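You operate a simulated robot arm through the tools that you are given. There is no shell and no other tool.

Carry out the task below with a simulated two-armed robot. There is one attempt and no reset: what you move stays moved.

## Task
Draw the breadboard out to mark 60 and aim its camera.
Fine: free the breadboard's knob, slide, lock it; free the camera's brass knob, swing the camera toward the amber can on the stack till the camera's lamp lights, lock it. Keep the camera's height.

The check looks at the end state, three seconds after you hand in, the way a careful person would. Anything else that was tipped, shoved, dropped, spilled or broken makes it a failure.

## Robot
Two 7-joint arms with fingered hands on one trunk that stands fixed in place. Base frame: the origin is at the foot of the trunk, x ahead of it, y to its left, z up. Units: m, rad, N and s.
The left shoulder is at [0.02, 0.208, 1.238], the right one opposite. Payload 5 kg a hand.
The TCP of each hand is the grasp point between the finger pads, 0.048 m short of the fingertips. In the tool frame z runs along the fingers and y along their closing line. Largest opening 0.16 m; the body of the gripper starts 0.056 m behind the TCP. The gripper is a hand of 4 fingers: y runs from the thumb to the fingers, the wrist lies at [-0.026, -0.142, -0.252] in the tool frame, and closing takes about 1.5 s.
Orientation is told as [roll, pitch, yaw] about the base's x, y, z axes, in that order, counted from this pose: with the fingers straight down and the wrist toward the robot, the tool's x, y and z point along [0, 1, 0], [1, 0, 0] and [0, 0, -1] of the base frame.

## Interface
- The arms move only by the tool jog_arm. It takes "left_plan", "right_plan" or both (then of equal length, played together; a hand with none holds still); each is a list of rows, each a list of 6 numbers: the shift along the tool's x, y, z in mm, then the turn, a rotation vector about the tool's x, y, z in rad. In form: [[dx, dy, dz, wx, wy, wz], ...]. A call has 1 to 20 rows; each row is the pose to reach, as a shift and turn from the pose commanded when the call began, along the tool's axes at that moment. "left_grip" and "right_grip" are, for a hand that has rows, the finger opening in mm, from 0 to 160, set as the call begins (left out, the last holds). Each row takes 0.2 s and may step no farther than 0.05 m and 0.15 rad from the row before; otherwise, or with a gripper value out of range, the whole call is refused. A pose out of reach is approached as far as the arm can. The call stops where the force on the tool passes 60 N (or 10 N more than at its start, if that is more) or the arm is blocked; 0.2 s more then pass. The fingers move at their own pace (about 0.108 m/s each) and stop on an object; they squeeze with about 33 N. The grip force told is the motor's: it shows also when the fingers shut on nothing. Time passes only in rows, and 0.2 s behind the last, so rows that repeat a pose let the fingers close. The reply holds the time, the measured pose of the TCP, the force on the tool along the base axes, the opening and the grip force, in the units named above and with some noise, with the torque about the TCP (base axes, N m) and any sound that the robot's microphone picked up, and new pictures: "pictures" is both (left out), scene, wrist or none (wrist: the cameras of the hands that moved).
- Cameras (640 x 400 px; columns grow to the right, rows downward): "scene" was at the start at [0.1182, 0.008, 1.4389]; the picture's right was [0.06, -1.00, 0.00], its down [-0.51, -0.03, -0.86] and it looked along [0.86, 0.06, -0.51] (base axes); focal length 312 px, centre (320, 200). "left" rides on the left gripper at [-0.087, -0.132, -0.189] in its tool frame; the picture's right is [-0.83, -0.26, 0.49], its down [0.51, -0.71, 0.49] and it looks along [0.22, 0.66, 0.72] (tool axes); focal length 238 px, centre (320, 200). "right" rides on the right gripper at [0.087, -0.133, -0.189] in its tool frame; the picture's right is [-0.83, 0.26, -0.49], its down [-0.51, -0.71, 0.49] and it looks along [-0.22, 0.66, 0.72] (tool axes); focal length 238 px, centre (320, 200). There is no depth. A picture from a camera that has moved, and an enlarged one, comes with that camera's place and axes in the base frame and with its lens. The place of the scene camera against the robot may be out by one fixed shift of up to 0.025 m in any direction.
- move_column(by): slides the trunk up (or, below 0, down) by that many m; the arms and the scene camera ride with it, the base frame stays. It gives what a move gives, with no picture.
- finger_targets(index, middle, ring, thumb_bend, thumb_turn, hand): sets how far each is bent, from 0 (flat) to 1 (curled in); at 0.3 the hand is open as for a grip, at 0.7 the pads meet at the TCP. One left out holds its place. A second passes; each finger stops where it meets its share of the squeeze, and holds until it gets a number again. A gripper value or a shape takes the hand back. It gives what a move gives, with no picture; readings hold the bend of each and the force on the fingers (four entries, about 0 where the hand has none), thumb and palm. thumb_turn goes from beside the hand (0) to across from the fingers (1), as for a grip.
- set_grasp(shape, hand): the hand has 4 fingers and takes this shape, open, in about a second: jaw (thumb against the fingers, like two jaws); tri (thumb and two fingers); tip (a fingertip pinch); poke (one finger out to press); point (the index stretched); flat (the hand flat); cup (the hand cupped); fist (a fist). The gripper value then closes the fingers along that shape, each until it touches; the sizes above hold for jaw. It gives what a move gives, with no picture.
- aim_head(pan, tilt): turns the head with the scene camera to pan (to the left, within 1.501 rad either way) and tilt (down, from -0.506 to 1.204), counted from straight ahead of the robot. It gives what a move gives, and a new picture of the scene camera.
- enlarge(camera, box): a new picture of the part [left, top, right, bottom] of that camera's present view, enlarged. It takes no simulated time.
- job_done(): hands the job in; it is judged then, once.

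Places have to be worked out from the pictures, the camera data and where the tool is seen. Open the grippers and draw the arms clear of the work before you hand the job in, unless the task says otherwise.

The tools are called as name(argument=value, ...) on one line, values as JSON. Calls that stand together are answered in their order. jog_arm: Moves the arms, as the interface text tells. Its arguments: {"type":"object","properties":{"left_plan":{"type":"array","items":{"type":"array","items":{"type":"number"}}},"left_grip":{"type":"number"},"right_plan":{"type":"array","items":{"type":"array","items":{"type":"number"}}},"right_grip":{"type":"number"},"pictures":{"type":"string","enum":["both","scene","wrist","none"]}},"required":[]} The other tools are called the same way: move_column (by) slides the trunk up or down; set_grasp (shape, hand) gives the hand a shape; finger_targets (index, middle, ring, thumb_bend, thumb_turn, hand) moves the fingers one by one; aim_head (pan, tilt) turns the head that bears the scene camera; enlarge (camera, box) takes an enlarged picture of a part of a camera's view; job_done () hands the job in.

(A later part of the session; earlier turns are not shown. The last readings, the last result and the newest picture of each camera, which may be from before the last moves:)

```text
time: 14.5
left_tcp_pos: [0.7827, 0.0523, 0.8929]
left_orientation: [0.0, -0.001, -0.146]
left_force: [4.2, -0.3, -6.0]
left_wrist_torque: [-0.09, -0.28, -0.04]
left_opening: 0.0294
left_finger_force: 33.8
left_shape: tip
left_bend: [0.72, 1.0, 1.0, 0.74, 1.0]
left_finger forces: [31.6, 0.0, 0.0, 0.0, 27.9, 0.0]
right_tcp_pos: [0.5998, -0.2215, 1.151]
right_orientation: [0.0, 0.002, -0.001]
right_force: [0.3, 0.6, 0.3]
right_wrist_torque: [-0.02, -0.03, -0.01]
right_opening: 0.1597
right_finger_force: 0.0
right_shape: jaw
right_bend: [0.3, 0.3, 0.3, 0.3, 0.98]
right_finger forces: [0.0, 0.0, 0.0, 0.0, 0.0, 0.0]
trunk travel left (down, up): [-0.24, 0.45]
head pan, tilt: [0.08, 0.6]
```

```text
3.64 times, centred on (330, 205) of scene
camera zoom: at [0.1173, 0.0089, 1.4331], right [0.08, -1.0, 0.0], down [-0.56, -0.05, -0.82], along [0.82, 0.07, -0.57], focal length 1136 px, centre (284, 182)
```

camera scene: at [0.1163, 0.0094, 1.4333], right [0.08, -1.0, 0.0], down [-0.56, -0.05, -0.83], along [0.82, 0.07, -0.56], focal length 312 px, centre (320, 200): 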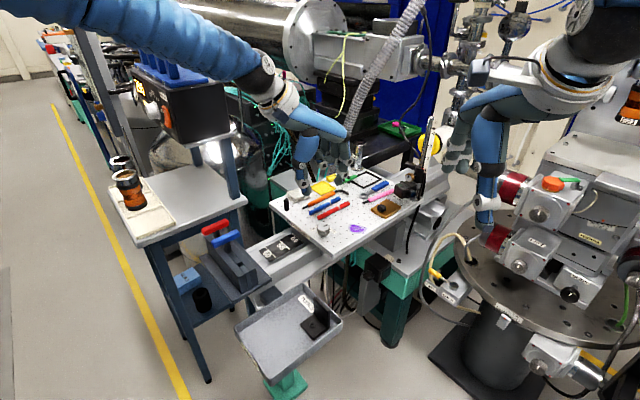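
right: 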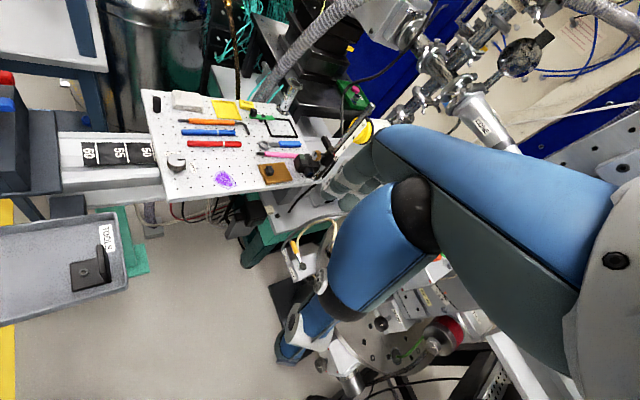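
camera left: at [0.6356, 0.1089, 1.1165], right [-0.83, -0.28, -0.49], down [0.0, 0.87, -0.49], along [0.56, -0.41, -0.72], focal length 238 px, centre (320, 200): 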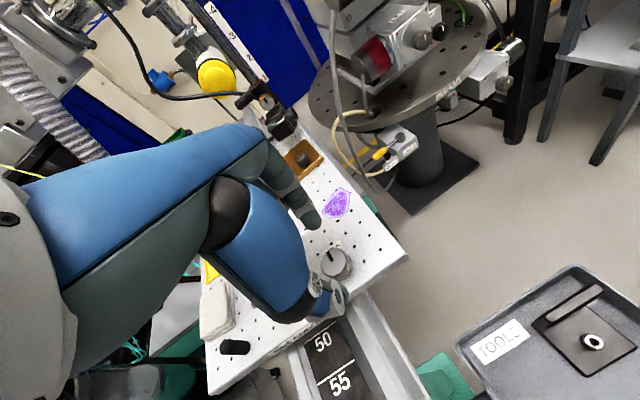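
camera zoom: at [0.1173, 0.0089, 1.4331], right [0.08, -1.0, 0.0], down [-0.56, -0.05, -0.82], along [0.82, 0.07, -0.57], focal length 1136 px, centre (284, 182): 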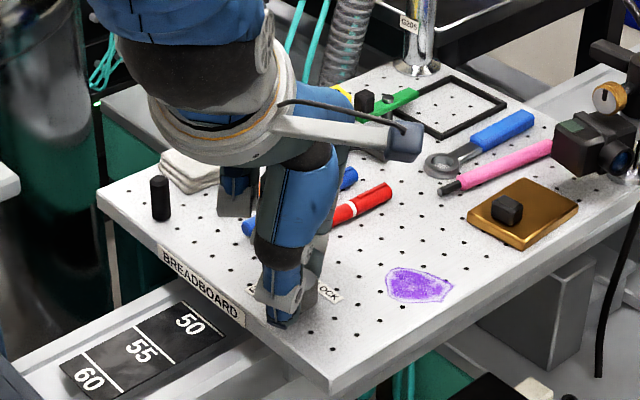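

The pointer followed by about 45°. I'll continue to the full 90°.

jog_arm(left_plan=[[0, 0, 0, 0, 0, -0.12], [0, 0, 0, 0, 0, -0.24], [0, 0, 0, 0, 0, -0.36], [0, 0, 0, 0, 0, -0.48], [0, 0, 0, 0, 0, -0.6], [0, 0, 0, 0, 0, -0.72], [0, 0, 0, 0, 0, -0.78]], pictures="none")

enlarge(camera="right", box=[140, 100, 240, 200])

enlarge(camera="scene", box=[270, 150, 390, 260])

enlarge(camera="left", box=[160, 100, 480, 400])

```text
time: 15.8
left_tcp_pos: [0.7895, 0.0481, 0.9082]
left_orientation: [-0.015, -0.014, 0.517]
left_force: [-12.0, -9.9, 24.4]
left_wrist_torque: [-0.4, 0.83, 0.0]
left_opening: 0.028
left_finger_force: 32.4
left_shape: tip
left_bend: [0.73, 1.0, 1.0, 0.75, 1.0]
left_finger forces: [20.2, 0.0, 0.1, 0.0, 35.1, 0.1]
left hand out of reach, approached as far as the arm can: row 2
right_tcp_pos: [0.5982, -0.2209, 1.1519]
right_orientation: [0.0, 0.001, -0.001]
right_force: [0.3, 0.4, -0.9]
right_wrist_torque: [-0.01, 0.04, 0.0]
right_opening: 0.1595
right_finger_force: 0.0
right_shape: jaw
right_bend: [0.3, 0.3, 0.3, 0.3, 0.98]
right_finger forces: [0.0, 0.1, 0.0, 0.1, 0.1, 0.0]
trunk travel left (down, up): [-0.24, 0.45]
head pan, tilt: [0.08, 0.6]
stopped in row 6 (left hand): the force on the tool passed its limit at 64 N (the readings are from after the stop); the commanded pose is now the measured one
```

```text
4.00 times, centred on (190, 150) of right
camera zoom: at [0.4652, -0.1343, 1.3412], right [0.26, -0.83, 0.49], down [-0.71, -0.51, -0.49], along [0.66, -0.22, -0.72], focal length 953 px, centre (840, 400)
```

zoom: 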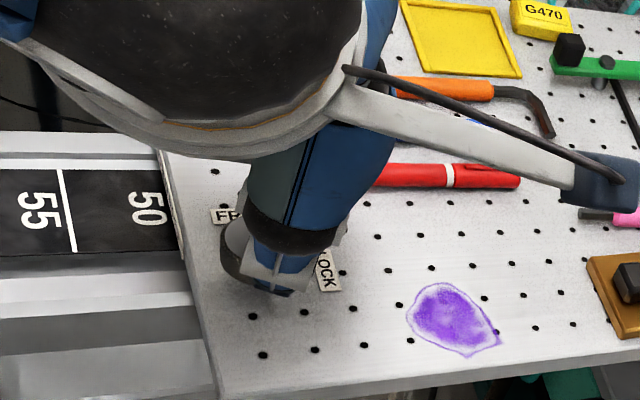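

```text
3.64 times, centred on (330, 205) of scene
camera zoom: at [0.1146, 0.0082, 1.4334], right [0.08, -1.0, 0.0], down [-0.56, -0.04, -0.83], along [0.82, 0.07, -0.56], focal length 1136 px, centre (284, 182)
```

zoom: 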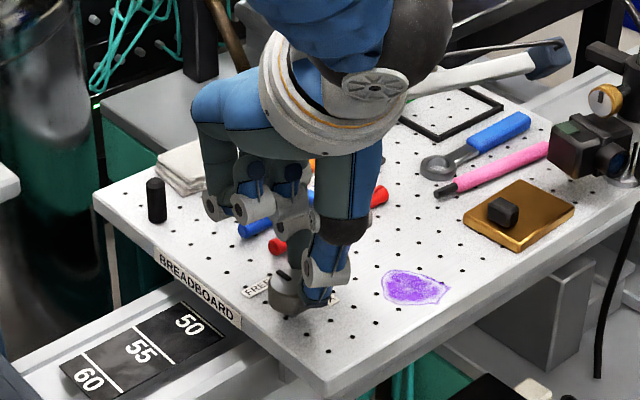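

```text
1.33 times, centred on (320, 250) of left
camera zoom: at [0.7134, -0.0922, 1.0962], right [0.2, -0.86, -0.48], down [-0.86, 0.09, -0.51], along [0.48, 0.51, -0.72], focal length 318 px, centre (320, 133)
```

zoom: 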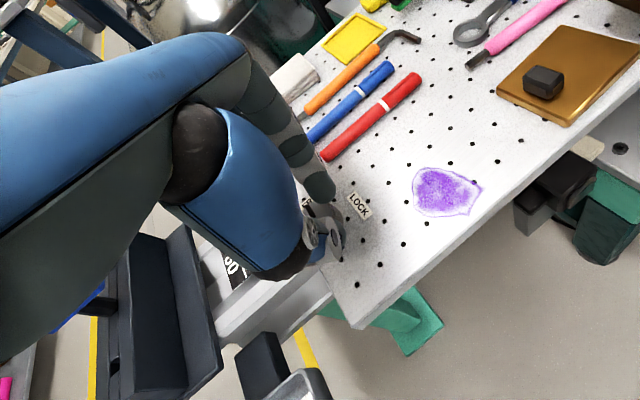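

The arm ran out of reach near yaw +0.1 and drifted up about 15 mm while gripping, so I'm releasing the knob first.

jog_arm(left_plan=[[0, 0, 0, 0, 0, 0], [0, 0, 0, 0, 0, 0], [0, 0, 0, 0, 0, 0], [0, 0, 0, 0, 0, 0]], left_grip=80, pictures="none")

enlarge(camera="scene", box=[270, 150, 390, 260])

enlarge(camera="left", box=[240, 160, 480, 400])

```text
time: 16.9
left_tcp_pos: [0.7908, 0.0534, 0.9043]
left_orientation: [-0.009, -0.013, 0.521]
left_force: [0.5, -0.1, -0.6]
left_wrist_torque: [0.01, 0.01, -0.01]
left_opening: 0.0795
left_finger_force: 0.1
left_shape: tip
left_bend: [0.73, 0.98, 0.99, 0.7, 1.0]
left_finger forces: [0.0, 0.0, 0.0, 0.0, 0.0, 0.0]
right_tcp_pos: [0.5992, -0.2203, 1.1511]
right_orientation: [0.0, -0.001, 0.0]
right_force: [0.5, 1.3, 0.3]
right_wrist_torque: [-0.05, 0.05, 0.0]
right_opening: 0.1594
right_finger_force: 0.1
right_shape: jaw
right_bend: [0.3, 0.3, 0.3, 0.3, 0.98]
right_finger forces: [0.0, 0.0, 0.0, 0.0, 0.1, 0.0]
trunk travel left (down, up): [-0.24, 0.45]
head pan, tilt: [0.08, 0.6]
```

```text
3.64 times, centred on (330, 205) of scene
camera zoom: at [0.1167, 0.0095, 1.4332], right [0.08, -1.0, 0.0], down [-0.56, -0.05, -0.82], along [0.82, 0.07, -0.57], focal length 1136 px, centre (284, 182)
```

zoom: 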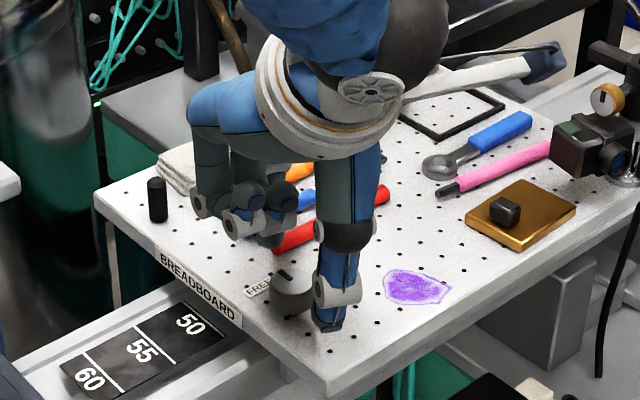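

```text
1.67 times, centred on (360, 280) of left
camera zoom: at [0.7152, -0.0885, 1.0919], right [0.2, -0.85, -0.48], down [-0.86, 0.09, -0.5], along [0.47, 0.51, -0.72], focal length 397 px, centre (253, 67)
```

zoom: 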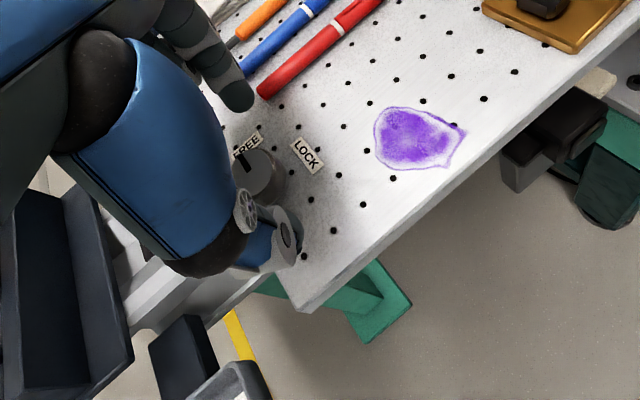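

The pointer now appears to be near FREE. I'll lift straight up and look.

jog_arm(left_plan=[[0, 0, -25, 0, 0, 0.03], [0, 0, -50, 0, 0, 0.1], [0, 0, -75, 0, 0, 0.2], [0, 0, -100, 0, 0, 0.3], [0, 0, -120, 0, 0, 0.42], [0, 0, -130, 0, 0, 0.55], [0, 0, -130, 0, 0, 0.68], [0, 0, -130, 0, 0, 0.81], [0, 0, -130, 0, 0, 0.94], [0, 0, -130, 0, 0, 1.07], [0, 0, -130, 0, 0, 1.2], [0, 0, -130, 0, 0, 1.31]], pictures="none")

enlarge(camera="right", box=[140, 100, 240, 200])

enlarge(camera="scene", box=[270, 150, 390, 260])

```text
time: 19.4
left_tcp_pos: [0.7886, 0.0533, 1.0332]
left_orientation: [0.008, -0.012, -0.791]
left_force: [0.5, 0.3, 0.3]
left_wrist_torque: [0.01, 0.05, -0.02]
left_opening: 0.0796
left_finger_force: 0.0
left_shape: tip
left_bend: [0.73, 0.98, 0.99, 0.7, 1.0]
left_finger forces: [0.1, 0.0, 0.0, 0.0, 0.0, 0.0]
right_tcp_pos: [0.6012, -0.2191, 1.1507]
right_orientation: [0.0, 0.002, 0.0]
right_force: [0.5, 1.4, -0.1]
right_wrist_torque: [-0.07, 0.04, 0.0]
right_opening: 0.1596
right_finger_force: 0.1
right_shape: jaw
right_bend: [0.3, 0.3, 0.3, 0.3, 0.98]
right_finger forces: [0.0, 0.0, 0.1, 0.0, 0.0, 0.1]
trunk travel left (down, up): [-0.24, 0.45]
head pan, tilt: [0.08, 0.6]
```

```text
4.00 times, centred on (190, 150) of right
camera zoom: at [0.4678, -0.1325, 1.3406], right [0.26, -0.83, 0.49], down [-0.71, -0.51, -0.49], along [0.66, -0.22, -0.72], focal length 953 px, centre (840, 400)
```

zoom: 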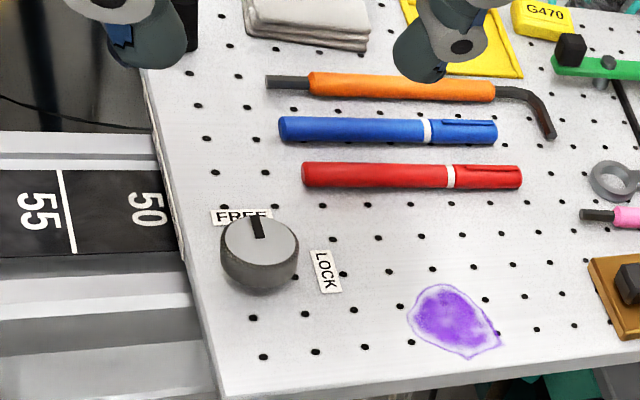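

```text
3.64 times, centred on (330, 205) of scene
camera zoom: at [0.1172, 0.01, 1.4331], right [0.08, -1.0, 0.0], down [-0.56, -0.05, -0.82], along [0.82, 0.07, -0.57], focal length 1136 px, centre (284, 182)
```

zoom: 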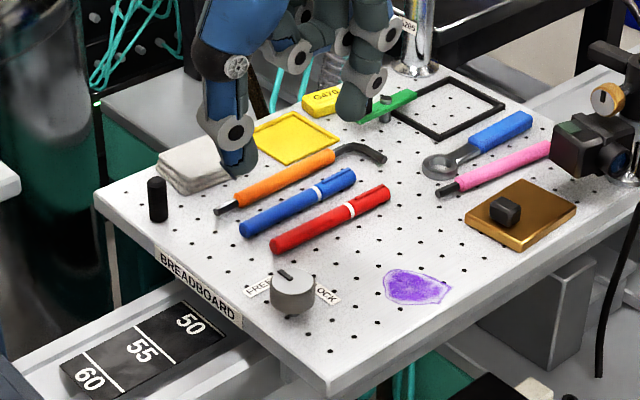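

The pointer is on FREE and the board has already crept about 3 mm outward, so it is free. I'll regrip the knob with the closing line along the rail (yaw −0.79) for the pull.

jog_arm(left_plan=[[-2, -3, 35, 0.001, -0.005, 0], [-4, -5, 70, 0.002, -0.01, 0], [-6, -7, 105, 0.003, -0.014, 0], [-7, -8, 125, 0.003, -0.014, 0], [-7, -8, 140, 0.003, -0.014, 0], [-7, -8, 140, 0.003, -0.014, 0]], pictures="none")

enlarge(camera="right", box=[140, 100, 240, 200])

enlarge(camera="scene", box=[270, 150, 390, 260])

```text
time: 20.9
left_tcp_pos: [0.7794, 0.0519, 0.8945]
left_orientation: [-0.004, -0.008, -0.792]
left_force: [0.0, -0.3, -0.1]
left_wrist_torque: [0.03, -0.01, 0.0]
left_opening: 0.0795
left_finger_force: 0.0
left_shape: tip
left_bend: [0.73, 0.98, 0.99, 0.7, 1.0]
left_finger forces: [0.0, 0.1, 0.1, 0.1, 0.0, 0.1]
right_tcp_pos: [0.599, -0.2202, 1.1517]
right_orientation: [0.0, 0.0, -0.001]
right_force: [-0.3, -0.4, 0.4]
right_wrist_torque: [0.0, 0.01, 0.0]
right_opening: 0.1595
right_finger_force: 0.0
right_shape: jaw
right_bend: [0.3, 0.3, 0.3, 0.3, 0.98]
right_finger forces: [0.0, 0.0, 0.1, 0.1, 0.0, 0.0]
trunk travel left (down, up): [-0.24, 0.45]
head pan, tilt: [0.08, 0.6]
```

```text
4.00 times, centred on (190, 150) of right
camera zoom: at [0.4667, -0.1333, 1.341], right [0.26, -0.83, 0.49], down [-0.71, -0.51, -0.49], along [0.66, -0.22, -0.72], focal length 953 px, centre (840, 400)
```

zoom: 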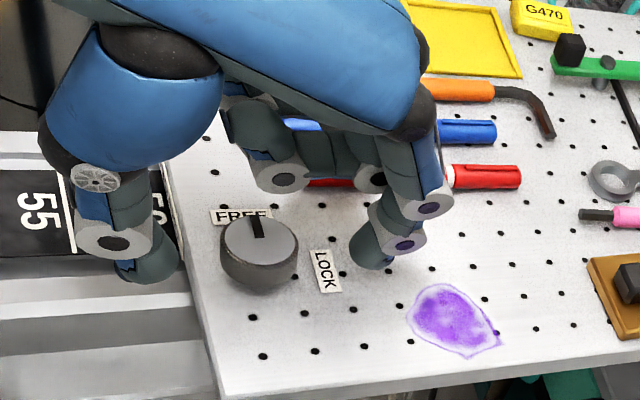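

```text
3.64 times, centred on (330, 205) of scene
camera zoom: at [0.1161, 0.0092, 1.4333], right [0.08, -1.0, 0.0], down [-0.56, -0.05, -0.82], along [0.82, 0.07, -0.57], focal length 1136 px, centre (284, 182)
```

zoom: 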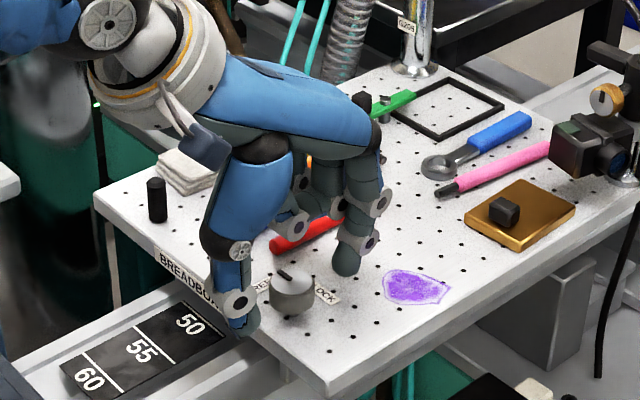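

The knob is centred between the fingers. I'll close and then pull about 45 mm outward along the rail (tool −y).

jog_arm(left_plan=[[0, 0, 0, 0, 0, 0], [0, 0, 0, 0, 0, 0], [0, 0, 0, 0, 0, 0], [0, 0, 0, 0, 0, 0], [0, 0, 0, 0, 0, 0], [0, 0, 0, 0, 0, 0], [0, 0, 0, 0, 0, 0]], left_grip=0, pictures="none")

jog_arm(left_plan=[[0, -3, 0, 0, 0, 0], [0, -7, 0, 0, 0, 0], [0, -12, 0, 0, 0, 0], [0, -17, 0, 0, 0, 0], [0, -22, 0, 0, 0, 0], [0, -27, 0, 0, 0, 0], [0, -32, 0, 0, 0, 0], [0, -36, 0, 0, 0, 0], [0, -39, 0, 0, 0, 0], [0, -40, 0, 0, 0, 0]], pictures="none")

enlarge(camera="right", box=[80, 90, 280, 220])

enlarge(camera="scene", box=[230, 150, 390, 280])

```text
time: 22.4
left_tcp_pos: [0.778, 0.052, 0.8943]
left_orientation: [-0.006, -0.009, -0.79]
left_force: [-1.5, -1.8, -3.5]
left_wrist_torque: [-0.09, 0.04, 0.01]
left_opening: 0.0291
left_finger_force: 32.8
left_shape: tip
left_bend: [0.71, 1.0, 1.0, 0.74, 1.0]
left_finger forces: [28.6, 0.0, 0.1, 0.0, 27.9, 0.1]
right_tcp_pos: [0.6005, -0.2216, 1.1509]
right_orientation: [-0.003, 0.0, -0.001]
right_force: [0.7, -0.5, -0.7]
right_wrist_torque: [-0.01, 0.02, 0.02]
right_opening: 0.1594
right_finger_force: 0.0
right_shape: jaw
right_bend: [0.3, 0.3, 0.3, 0.3, 0.98]
right_finger forces: [0.0, 0.0, 0.0, 0.0, 0.1, 0.1]
trunk travel left (down, up): [-0.24, 0.45]
head pan, tilt: [0.08, 0.6]
```

```text
time: 24.6
left_tcp_pos: [0.7513, 0.0804, 0.8943]
left_orientation: [-0.004, -0.008, -0.79]
left_force: [-0.6, -4.7, -5.9]
left_wrist_torque: [-0.25, -0.06, -0.02]
left_opening: 0.0287
left_finger_force: 33.0
left_shape: tip
left_bend: [0.71, 1.0, 1.0, 0.74, 1.0]
left_finger forces: [32.0, 0.1, 0.0, 0.0, 27.6, 0.1]
right_tcp_pos: [0.6008, -0.2196, 1.1511]
right_orientation: [-0.001, 0.0, -0.001]
right_force: [-0.2, -0.3, 0.2]
right_wrist_torque: [0.03, -0.03, 0.0]
right_opening: 0.1598
right_finger_force: 0.0
right_shape: jaw
right_bend: [0.3, 0.3, 0.3, 0.3, 0.98]
right_finger forces: [0.1, 0.1, 0.0, 0.0, 0.0, 0.1]
trunk travel left (down, up): [-0.24, 0.45]
head pan, tilt: [0.08, 0.6]
```

```text
3.08 times, centred on (180, 155) of right
camera zoom: at [0.4673, -0.1336, 1.3407], right [0.26, -0.83, 0.49], down [-0.71, -0.51, -0.49], along [0.66, -0.22, -0.72], focal length 733 px, centre (751, 338)
```

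zoom: 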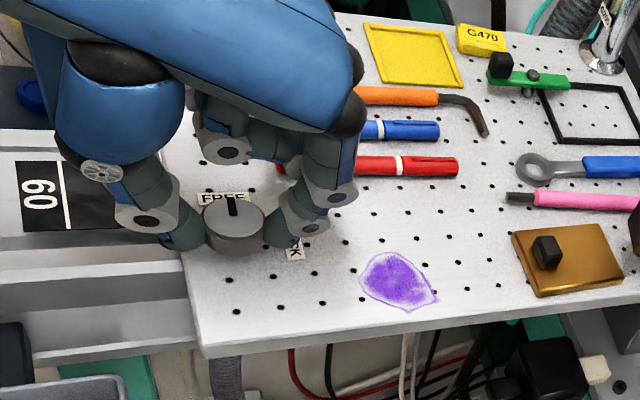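

```text
3.08 times, centred on (310, 215) of scene
camera zoom: at [0.1168, 0.0089, 1.4332], right [0.08, -1.0, 0.0], down [-0.56, -0.05, -0.82], along [0.82, 0.07, -0.57], focal length 961 px, centre (351, 154)
```

zoom: 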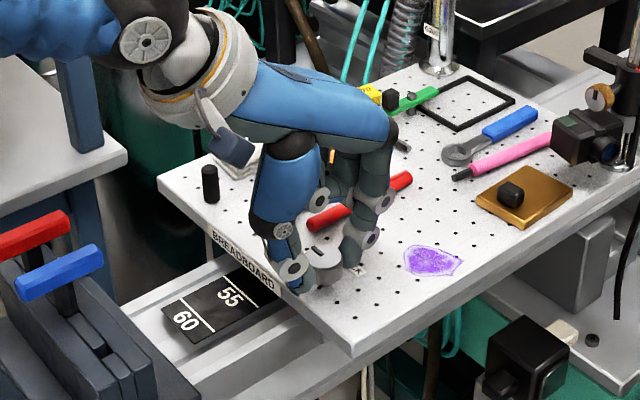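

It slides smoothly with about 5 N; the edge is just short of 55. I'll pull another 48 mm, then measure.

jog_arm(left_plan=[[0, -4, 0, 0, 0, 0], [0, -9, 0, 0, 0, 0], [-1, -15, 0, 0, 0, 0], [-1, -21, 0, 0, 0, 0], [-1, -27, 0, 0, 0, 0], [-1, -33, 0, 0, 0, 0], [-2, -39, 0, 0, 0, 0], [-2, -44, 0, 0, 0, 0], [-2, -47, 0, 0, 0, 0], [-2, -48, 0, 0, 0, 0]], pictures="none")

enlarge(camera="right", box=[40, 100, 200, 220])

enlarge(camera="scene", box=[220, 180, 340, 280])

```text
time: 26.9
left_tcp_pos: [0.7155, 0.1138, 0.8937]
left_orientation: [-0.005, -0.01, -0.791]
left_force: [2.8, -1.1, -1.0]
left_wrist_torque: [-0.15, -0.2, -0.02]
left_opening: 0.0287
left_finger_force: 33.0
left_shape: tip
left_bend: [0.71, 1.0, 1.0, 0.74, 1.0]
left_finger forces: [31.2, 0.1, 0.0, 0.1, 27.8, 0.0]
right_tcp_pos: [0.5998, -0.2205, 1.1512]
right_orientation: [-0.001, 0.001, 0.001]
right_force: [0.3, 0.3, 0.2]
right_wrist_torque: [-0.01, 0.03, 0.0]
right_opening: 0.1596
right_finger_force: 0.0
right_shape: jaw
right_bend: [0.3, 0.3, 0.3, 0.3, 0.98]
right_finger forces: [0.1, 0.0, 0.1, 0.1, 0.0, 0.0]
trunk travel left (down, up): [-0.24, 0.45]
head pan, tilt: [0.08, 0.6]
```

```text
3.33 times, centred on (120, 160) of right
camera zoom: at [0.4673, -0.1334, 1.3407], right [0.26, -0.83, 0.49], down [-0.71, -0.51, -0.49], along [0.66, -0.22, -0.72], focal length 794 px, centre (987, 333)
```

zoom: 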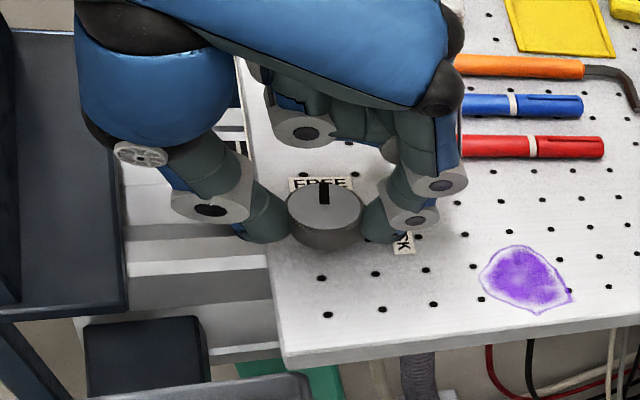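

```text
4.00 times, centred on (280, 230) of scene
camera zoom: at [0.1167, 0.0091, 1.4332], right [0.08, -1.0, 0.0], down [-0.56, -0.05, -0.82], along [0.82, 0.07, -0.57], focal length 1250 px, centre (480, 80)
```

zoom: 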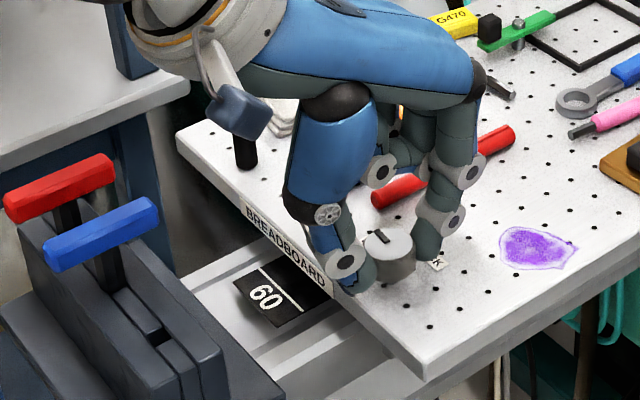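

I've moved about 91 mm in total and need about 9 mm more. I'll pull 7 mm, then release and lift so the wrist cameras can see the edge against the 60 line.

jog_arm(left_plan=[[0, -2, 0, 0, 0, 0], [0, -5, 0, 0, 0, 0], [0, -7, 0, 0, 0, 0], [0, -7, 0, 0, 0, 0]], pictures="none")

jog_arm(left_plan=[[0, 0, 0, 0, 0, 0], [0, 0, 0, 0, 0, 0], [0, 0, 0, 0, 0, 0], [0, 0, 0, 0, 0, 0], [0, 0, -20, 0, 0, 0], [0, 0, -60, 0, 0, 0], [0, 0, -105, 0, 0, 0], [0, 0, -150, 0, 0, 0], [0, 0, -195, 0, 0, 0], [0, 0, -195, 0, 0, 0]], left_grip=80, pictures="wrist")

enlarge(camera="right", box=[40, 100, 200, 220])

enlarge(camera="scene", box=[220, 180, 340, 280])

```text
time: 27.9
left_tcp_pos: [0.7109, 0.1173, 0.8939]
left_orientation: [-0.004, -0.01, -0.788]
left_force: [4.0, -1.2, 1.8]
left_wrist_torque: [-0.15, -0.21, -0.01]
left_opening: 0.0285
left_finger_force: 32.9
left_shape: tip
left_bend: [0.71, 1.0, 1.0, 0.74, 1.0]
left_finger forces: [31.6, 0.0, 0.0, 0.1, 27.8, 0.0]
right_tcp_pos: [0.6007, -0.2214, 1.1517]
right_orientation: [0.001, 0.0, 0.0]
right_force: [0.5, 0.4, -0.9]
right_wrist_torque: [0.01, 0.0, -0.02]
right_opening: 0.1596
right_finger_force: 0.1
right_shape: jaw
right_bend: [0.3, 0.3, 0.3, 0.3, 0.98]
right_finger forces: [0.1, 0.0, 0.0, 0.1, 0.0, 0.1]
trunk travel left (down, up): [-0.24, 0.45]
head pan, tilt: [0.08, 0.6]
```

```text
time: 30.1
left_tcp_pos: [0.7109, 0.1199, 1.0866]
left_orientation: [-0.004, -0.008, -0.789]
left_force: [0.4, 0.9, 0.0]
left_wrist_torque: [-0.01, 0.06, -0.02]
left_opening: 0.0793
left_finger_force: 0.1
left_shape: tip
left_bend: [0.73, 0.98, 0.99, 0.7, 1.0]
left_finger forces: [0.0, 0.1, 0.1, 0.1, 0.0, 0.2]
right_tcp_pos: [0.6016, -0.2208, 1.1491]
right_orientation: [0.001, 0.001, -0.001]
right_force: [1.2, 0.4, -0.6]
right_wrist_torque: [0.0, 0.05, 0.02]
right_opening: 0.1596
right_finger_force: 0.1
right_shape: jaw
right_bend: [0.3, 0.3, 0.3, 0.3, 0.98]
right_finger forces: [0.1, 0.0, 0.0, 0.0, 0.0, 0.0]
trunk travel left (down, up): [-0.24, 0.45]
head pan, tilt: [0.08, 0.6]
camera left: at [0.5555, 0.154, 1.2761], right [-0.77, -0.41, -0.48], down [-0.14, 0.86, -0.5], along [0.62, -0.32, -0.72], focal length 238 px, centre (320, 200)
```

left: 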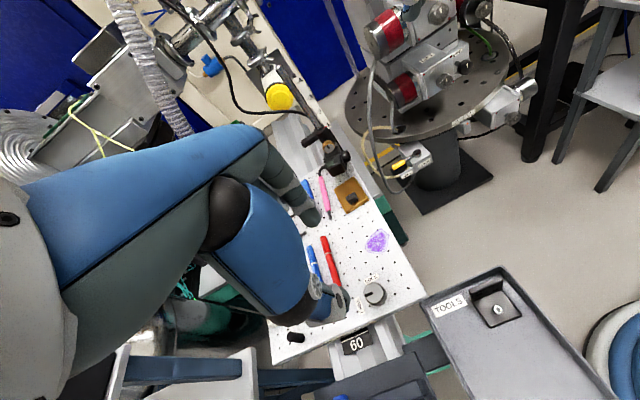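

```text
3.33 times, centred on (120, 160) of right
camera zoom: at [0.4677, -0.1329, 1.3405], right [0.26, -0.83, 0.49], down [-0.71, -0.51, -0.49], along [0.66, -0.22, -0.72], focal length 794 px, centre (987, 333)
```

zoom: 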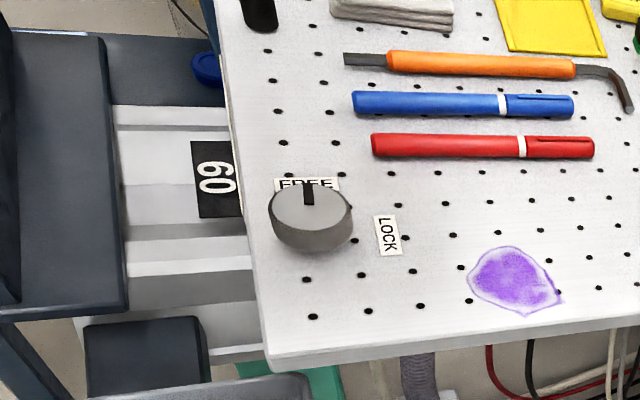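

```text
4.00 times, centred on (280, 230) of scene
camera zoom: at [0.1172, 0.0095, 1.4331], right [0.08, -1.0, 0.0], down [-0.56, -0.05, -0.82], along [0.82, 0.07, -0.57], focal length 1250 px, centre (480, 80)
```

zoom: 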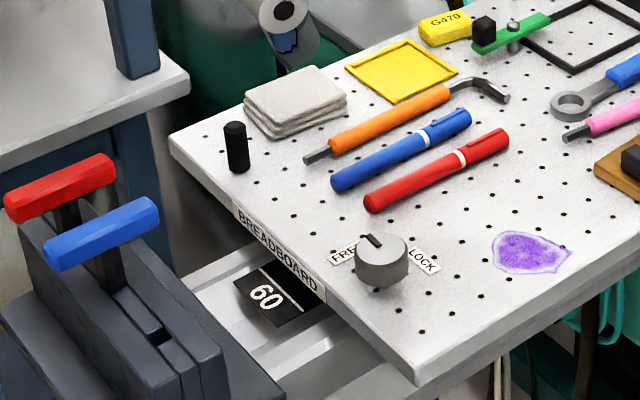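

I'll zoom in tightly on the board edge against the 60 line from all three cameras.

enlarge(camera="scene", box=[270, 210, 320, 270])

enlarge(camera="left", box=[330, 290, 420, 370])

enlarge(camera="right", box=[70, 120, 140, 180])

```text
6.67 times, centred on (295, 240) of scene
camera zoom: at [0.1172, 0.0095, 1.4331], right [0.08, -1.0, 0.0], down [-0.56, -0.05, -0.82], along [0.82, 0.07, -0.57], focal length 2083 px, centre (487, -67)
```

zoom: 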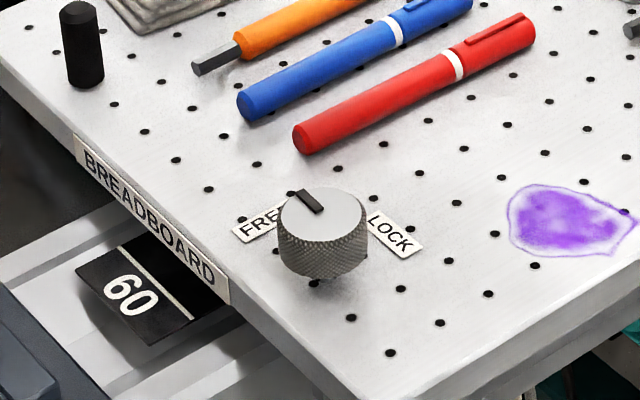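

```text
5.00 times, centred on (375, 330) of left
camera zoom: at [0.5555, 0.154, 1.2761], right [-0.77, -0.41, -0.48], down [-0.14, 0.86, -0.5], along [0.62, -0.32, -0.72], focal length 1192 px, centre (45, -450)
```

zoom: 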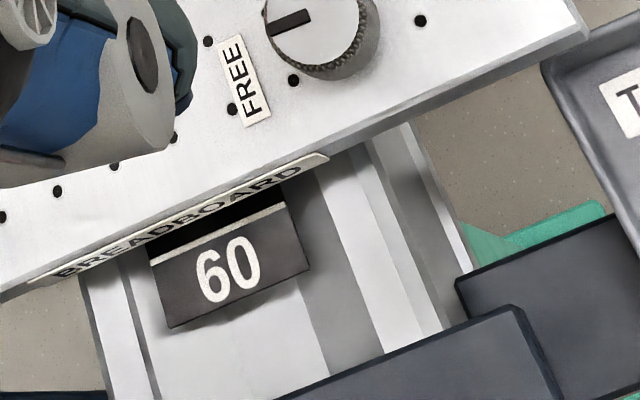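

```text
6.67 times, centred on (105, 150) of right
camera zoom: at [0.4677, -0.1329, 1.3405], right [0.26, -0.83, 0.49], down [-0.71, -0.51, -0.49], along [0.66, -0.22, -0.72], focal length 1589 px, centre (1753, 533)
```

zoom: 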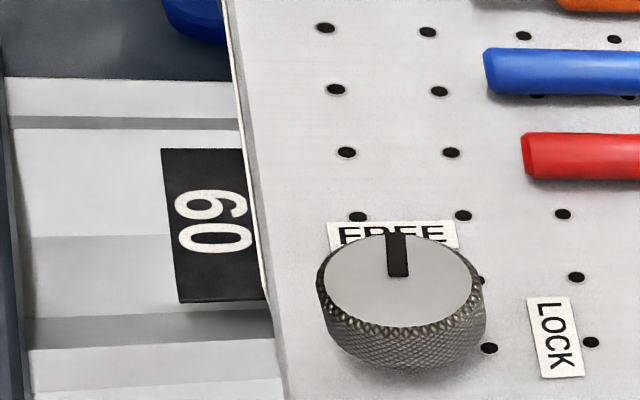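

The scale sits about 50 mm below the board top, so parallax matters. My estimates put the board at about 97–99 mm of travel. I'll shift the right hand's camera into the plane of the board's front face for a parallax-free reading.

jog_arm(right_plan=[[14, -13, 0, 0, 0, 0], [28, -27, 0, 0, 0, 0], [28, -27, 0, 0, 0, 0]], pictures="none")

enlarge(camera="right", box=[70, 110, 150, 180])

```text
time: 30.9
left_tcp_pos: [0.7111, 0.1189, 1.0894]
left_orientation: [-0.004, -0.009, -0.787]
left_force: [0.3, -0.4, 0.1]
left_wrist_torque: [-0.07, 0.01, -0.02]
left_opening: 0.0794
left_finger_force: 0.0
left_shape: tip
left_bend: [0.73, 0.98, 0.99, 0.7, 1.0]
left_finger forces: [0.0, 0.0, 0.0, 0.0, 0.0, 0.0]
right_tcp_pos: [0.5732, -0.1948, 1.1474]
right_orientation: [0.0, 0.025, 0.004]
right_force: [0.6, 0.4, 0.5]
right_wrist_torque: [-0.07, 0.04, -0.01]
right_opening: 0.1597
right_finger_force: 0.0
right_shape: jaw
right_bend: [0.3, 0.3, 0.3, 0.3, 0.98]
right_finger forces: [0.0, 0.0, 0.0, 0.1, 0.0, 0.0]
right hand out of reach, approached as far as the arm can: row 1, 2
trunk travel left (down, up): [-0.24, 0.45]
head pan, tilt: [0.08, 0.6]
```

```text
5.71 times, centred on (110, 145) of right
camera zoom: at [0.4449, -0.1086, 1.3388], right [0.27, -0.83, 0.48], down [-0.72, -0.51, -0.47], along [0.64, -0.22, -0.74], focal length 1362 px, centre (1520, 514)
```

zoom: 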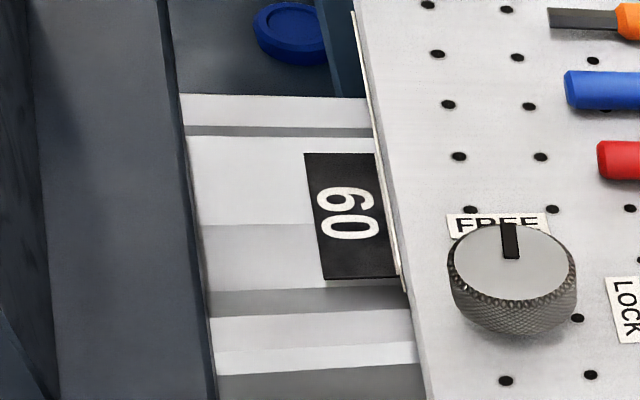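

The line is right at the visible limit in this view. I'll zoom in harder to get pixel-level positions for the edge and the scale plate.

enlarge(camera="right", box=[108, 130, 148, 165])

enlarge(camera="left", box=[330, 310, 400, 360])

enlarge(camera="scene", box=[275, 225, 310, 260])

```text
11.43 times, centred on (128, 148) of right
camera zoom: at [0.4449, -0.1086, 1.3388], right [0.27, -0.83, 0.48], down [-0.72, -0.51, -0.47], along [0.64, -0.22, -0.74], focal length 2724 px, centre (2514, 800)
```

zoom: 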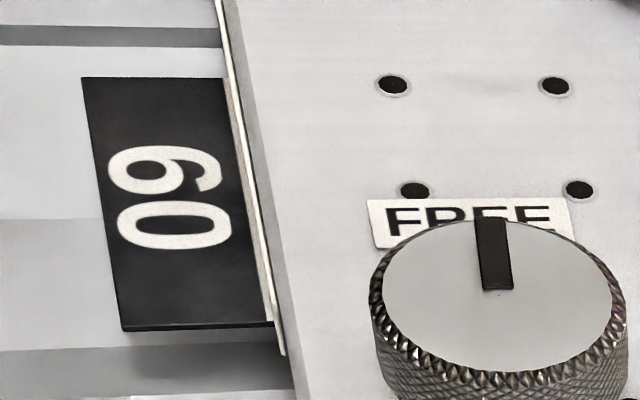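

```text
8.00 times, centred on (365, 335) of left
camera zoom: at [0.5551, 0.1541, 1.2761], right [-0.77, -0.41, -0.48], down [-0.14, 0.86, -0.5], along [0.62, -0.32, -0.72], focal length 1907 px, centre (-40, -880)
```

zoom: 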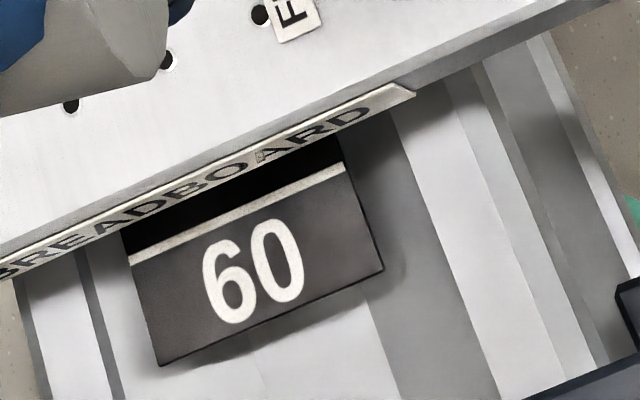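

```text
11.43 times, centred on (292, 242) of scene
camera zoom: at [0.1168, 0.0099, 1.4332], right [0.08, -1.0, 0.0], down [-0.56, -0.05, -0.82], along [0.82, 0.07, -0.57], focal length 3571 px, centre (634, -286)
```

zoom: 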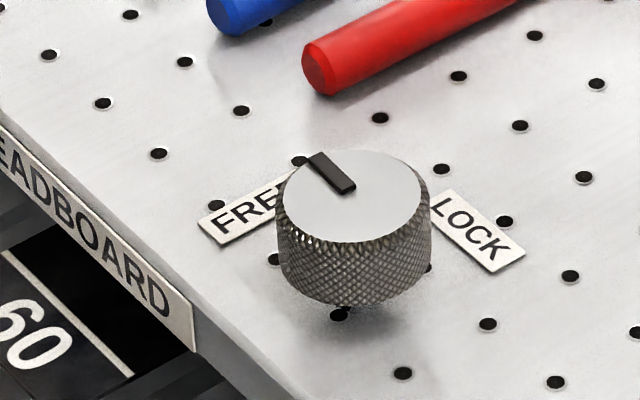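

In this near in-plane view the 60 line shows as a thin sliver right beside the label, so the edge is on 60 within about 1 mm. Now I'll lock it: return straight down to the same grip pose, close, and turn clockwise in two strokes.

jog_arm(left_plan=[[0, 0, 45, 0, 0, 0], [0, 0, 90, 0, 0, 0], [0, 0, 135, 0, 0, 0], [0, 0, 175, 0, 0, 0], [0, 0, 195, 0, 0, 0], [0, 0, 195, 0, 0, 0]], pictures="none")

enlarge(camera="right", box=[100, 110, 180, 180])

enlarge(camera="scene", box=[250, 170, 350, 270])

```text
time: 32.2
left_tcp_pos: [0.7089, 0.1195, 0.8943]
left_orientation: [-0.004, -0.009, -0.788]
left_force: [0.4, -0.7, 0.7]
left_wrist_torque: [0.01, -0.01, -0.02]
left_opening: 0.0796
left_finger_force: 0.1
left_shape: tip
left_bend: [0.73, 0.98, 0.99, 0.7, 1.0]
left_finger forces: [0.1, 0.0, 0.0, 0.0, 0.0, 0.0]
right_tcp_pos: [0.5721, -0.1969, 1.1465]
right_orientation: [0.0, 0.024, 0.003]
right_force: [-0.5, -1.1, -0.3]
right_wrist_torque: [0.02, -0.03, -0.03]
right_opening: 0.1599
right_finger_force: 0.1
right_shape: jaw
right_bend: [0.3, 0.3, 0.3, 0.3, 0.98]
right_finger forces: [0.0, 0.1, 0.1, 0.0, 0.1, 0.0]
trunk travel left (down, up): [-0.24, 0.45]
head pan, tilt: [0.08, 0.6]
```

```text
5.71 times, centred on (140, 145) of right
camera zoom: at [0.4445, -0.1095, 1.3389], right [0.27, -0.83, 0.48], down [-0.72, -0.51, -0.47], along [0.64, -0.22, -0.74], focal length 1362 px, centre (1349, 514)
```

zoom: 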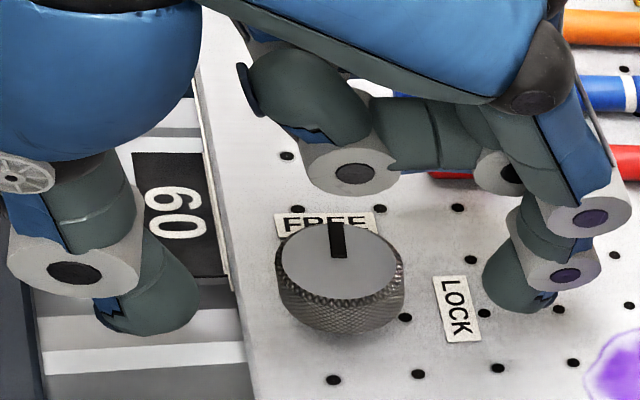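

```text
4.00 times, centred on (300, 220) of scene
camera zoom: at [0.1163, 0.0092, 1.4333], right [0.08, -1.0, 0.0], down [-0.56, -0.05, -0.82], along [0.82, 0.07, -0.57], focal length 1250 px, centre (400, 120)
```

zoom: 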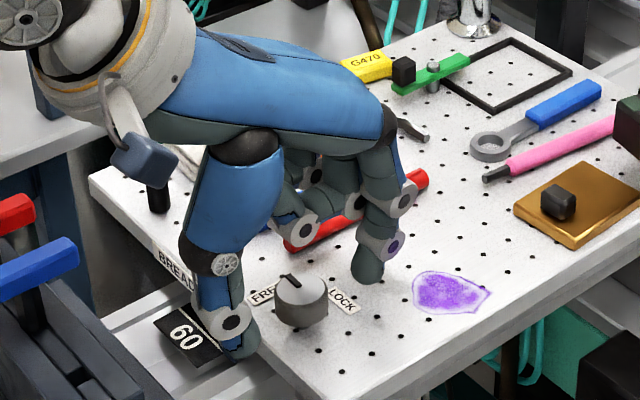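

Aligned. Closing on the knob, then turning clockwise by 0.8 rad.

jog_arm(left_plan=[[0, 0, 0, 0, 0, 0], [0, 0, 0, 0, 0, 0], [0, 0, 0, 0, 0, 0], [0, 0, 0, 0, 0, 0], [0, 0, 0, 0, 0, 0], [0, 0, 0, 0, 0, 0], [0, 0, 0, 0, 0, 0]], left_grip=0, pictures="none")

jog_arm(left_plan=[[0, 0, 0, 0, 0, 0.1], [0, 0, 0, 0, 0, 0.2], [0, 0, 0, 0, 0, 0.3], [0, 0, 0, 0, 0, 0.4], [0, 0, 0, 0, 0, 0.5], [0, 0, 0, 0, 0, 0.6], [0, 0, 0, 0, 0, 0.7], [0, 0, 0, 0, 0, 0.8], [0, 0, 0, 0, 0, 0.8]], pictures="none")

enlarge(camera="right", box=[100, 110, 180, 180])

enlarge(camera="scene", box=[250, 170, 350, 270])

```text
time: 33.9
left_tcp_pos: [0.708, 0.1191, 0.8936]
left_orientation: [-0.007, -0.009, -0.79]
left_force: [-1.7, -0.2, -5.2]
left_wrist_torque: [-0.08, 0.04, -0.01]
left_opening: 0.0278
left_finger_force: 32.9
left_shape: tip
left_bend: [0.72, 1.0, 1.0, 0.74, 1.0]
left_finger forces: [27.3, 0.0, 0.1, 0.0, 28.4, 0.0]
right_tcp_pos: [0.5728, -0.1965, 1.1454]
right_orientation: [-0.001, 0.024, 0.002]
right_force: [0.6, -0.3, -0.4]
right_wrist_torque: [0.05, 0.02, -0.01]
right_opening: 0.1597
right_finger_force: 0.0
right_shape: jaw
right_bend: [0.3, 0.3, 0.3, 0.3, 0.98]
right_finger forces: [0.0, 0.1, 0.0, 0.1, 0.0, 0.0]
trunk travel left (down, up): [-0.24, 0.45]
head pan, tilt: [0.08, 0.6]
```

```text
time: 35.5
left_tcp_pos: [0.8482, 0.1369, 0.9581]
left_orientation: [0.235, -0.237, -0.934]
left_force: [-1.1, 0.7, -5.5]
left_wrist_torque: [-0.18, -0.28, 0.0]
left_opening: 0.0237
left_finger_force: 33.4
left_shape: tip
left_bend: [0.73, 1.0, 1.0, 0.77, 1.0]
left_finger forces: [0.0, 0.1, 0.0, 0.1, 0.0, 0.0]
left hand out of reach, approached as far as the arm can: row 1, 2, 3, 4, 5, 6
right_tcp_pos: [0.5751, -0.1969, 1.1444]
right_orientation: [0.002, 0.029, 0.001]
right_force: [0.2, 0.3, -0.5]
right_wrist_torque: [0.05, 0.07, -0.01]
right_opening: 0.16
right_finger_force: 0.0
right_shape: jaw
right_bend: [0.3, 0.3, 0.3, 0.3, 0.97]
right_finger forces: [0.1, 0.1, 0.1, 0.0, 0.0, 0.0]
trunk travel left (down, up): [-0.24, 0.45]
head pan, tilt: [0.08, 0.6]
stopped in row 8 (left hand): the force on the tool passed its limit at 71 N (the readings are from after the stop); the commanded pose is now the measured one
```

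```text
5.71 times, centred on (140, 145) of right
camera zoom: at [0.4472, -0.1101, 1.3373], right [0.27, -0.83, 0.48], down [-0.72, -0.51, -0.47], along [0.64, -0.22, -0.74], focal length 1362 px, centre (1349, 514)
```

zoom: 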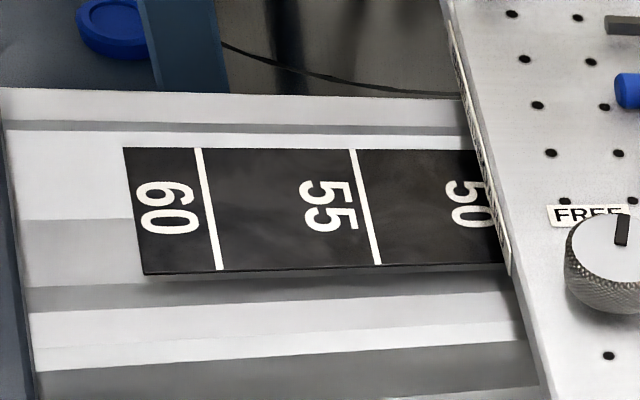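

```text
4.00 times, centred on (300, 220) of scene
camera zoom: at [0.1192, 0.0089, 1.4328], right [0.08, -1.0, 0.0], down [-0.56, -0.05, -0.82], along [0.82, 0.07, -0.57], focal length 1250 px, centre (400, 120)
```

zoom: 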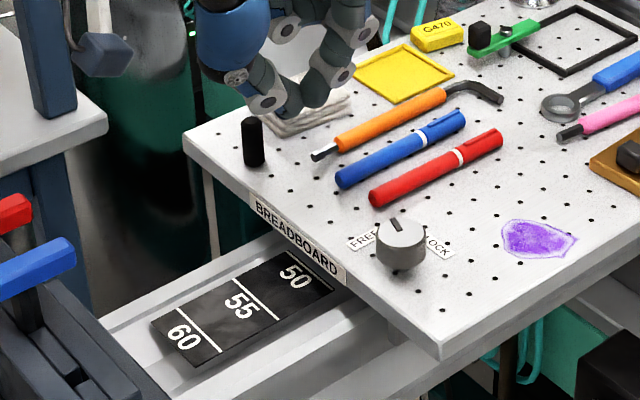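

The arm hit a wrist limit, slipped off the knob and pushed the still-free board back to about 50. I'll check that nothing on the board was disturbed before moving.

enlarge(camera="scene", box=[240, 90, 440, 270])

enlarge(camera="right", box=[100, 40, 360, 220])

enlarge(camera="left", box=[0, 0, 640, 400])

```text
2.22 times, centred on (340, 180) of scene
camera zoom: at [0.1192, 0.0089, 1.4328], right [0.08, -1.0, 0.0], down [-0.56, -0.05, -0.82], along [0.82, 0.07, -0.57], focal length 694 px, centre (276, 244)
```

zoom: 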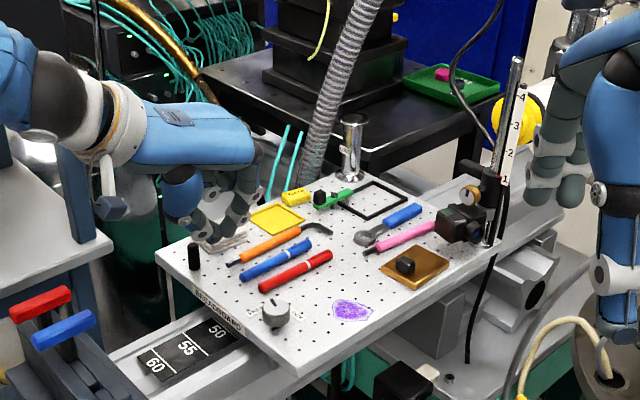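

```text
2.22 times, centred on (230, 130) of right
camera zoom: at [0.4472, -0.1101, 1.3373], right [0.27, -0.83, 0.48], down [-0.72, -0.51, -0.47], along [0.64, -0.22, -0.74], focal length 530 px, centre (520, 356)
```

zoom: 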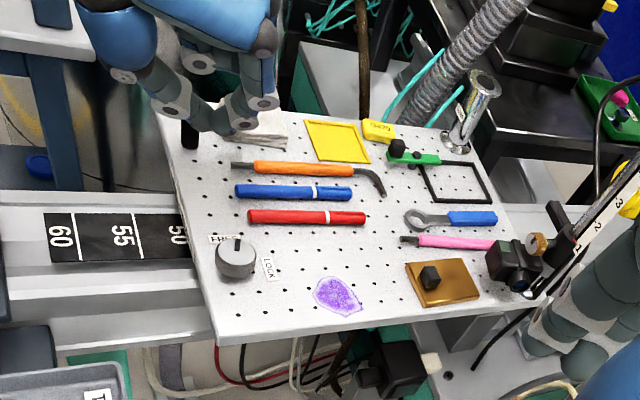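

```text
1.00 times, centred on (320, 200) of left (not enlarged: the box is as wide or as high as the picture)
camera zoom: at [0.6449, 0.1953, 1.085], right [-0.62, -0.34, -0.71], down [0.13, 0.85, -0.52], along [0.78, -0.41, -0.48], focal length 238 px, centre (320, 200)
```

zoom: 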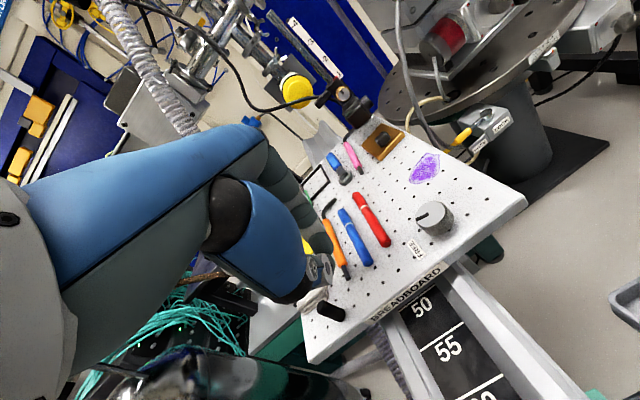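

The items look in place. The hand is right over the cloth, so I'll zoom in there before lifting.

enlarge(camera="scene", box=[280, 150, 350, 220])

enlarge(camera="right", box=[160, 60, 240, 120])

enlarge(camera="left", box=[240, 220, 380, 360])

```text
5.71 times, centred on (315, 185) of scene
camera zoom: at [0.1192, 0.0089, 1.4328], right [0.08, -1.0, 0.0], down [-0.56, -0.05, -0.82], along [0.82, 0.07, -0.57], focal length 1786 px, centre (349, 286)
```

zoom: 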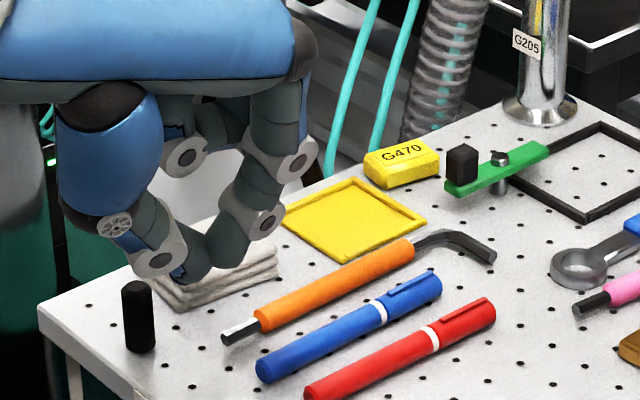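

```text
6.67 times, centred on (200, 90) of right
camera zoom: at [0.4472, -0.1101, 1.3373], right [0.27, -0.83, 0.48], down [-0.72, -0.51, -0.47], along [0.64, -0.22, -0.74], focal length 1589 px, centre (1120, 933)
```

zoom: 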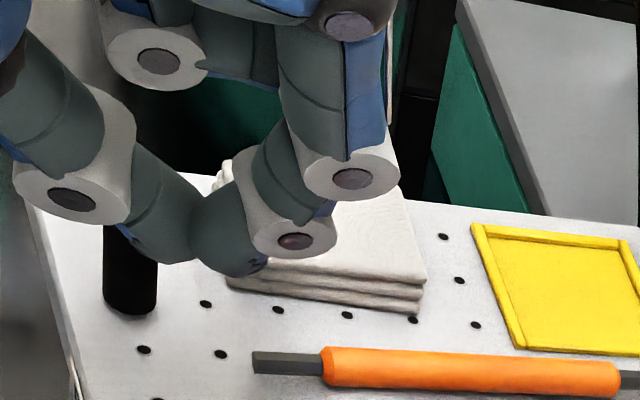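

```text
2.86 times, centred on (310, 290) of left
camera zoom: at [0.6449, 0.1953, 1.085], right [-0.62, -0.34, -0.71], down [0.13, 0.85, -0.52], along [0.78, -0.41, -0.48], focal length 681 px, centre (349, -57)
```

zoom: 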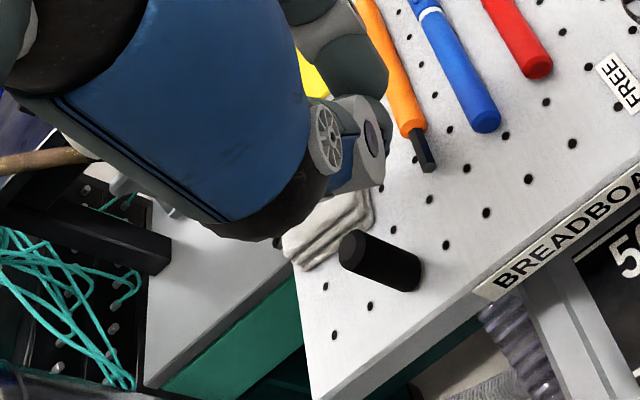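

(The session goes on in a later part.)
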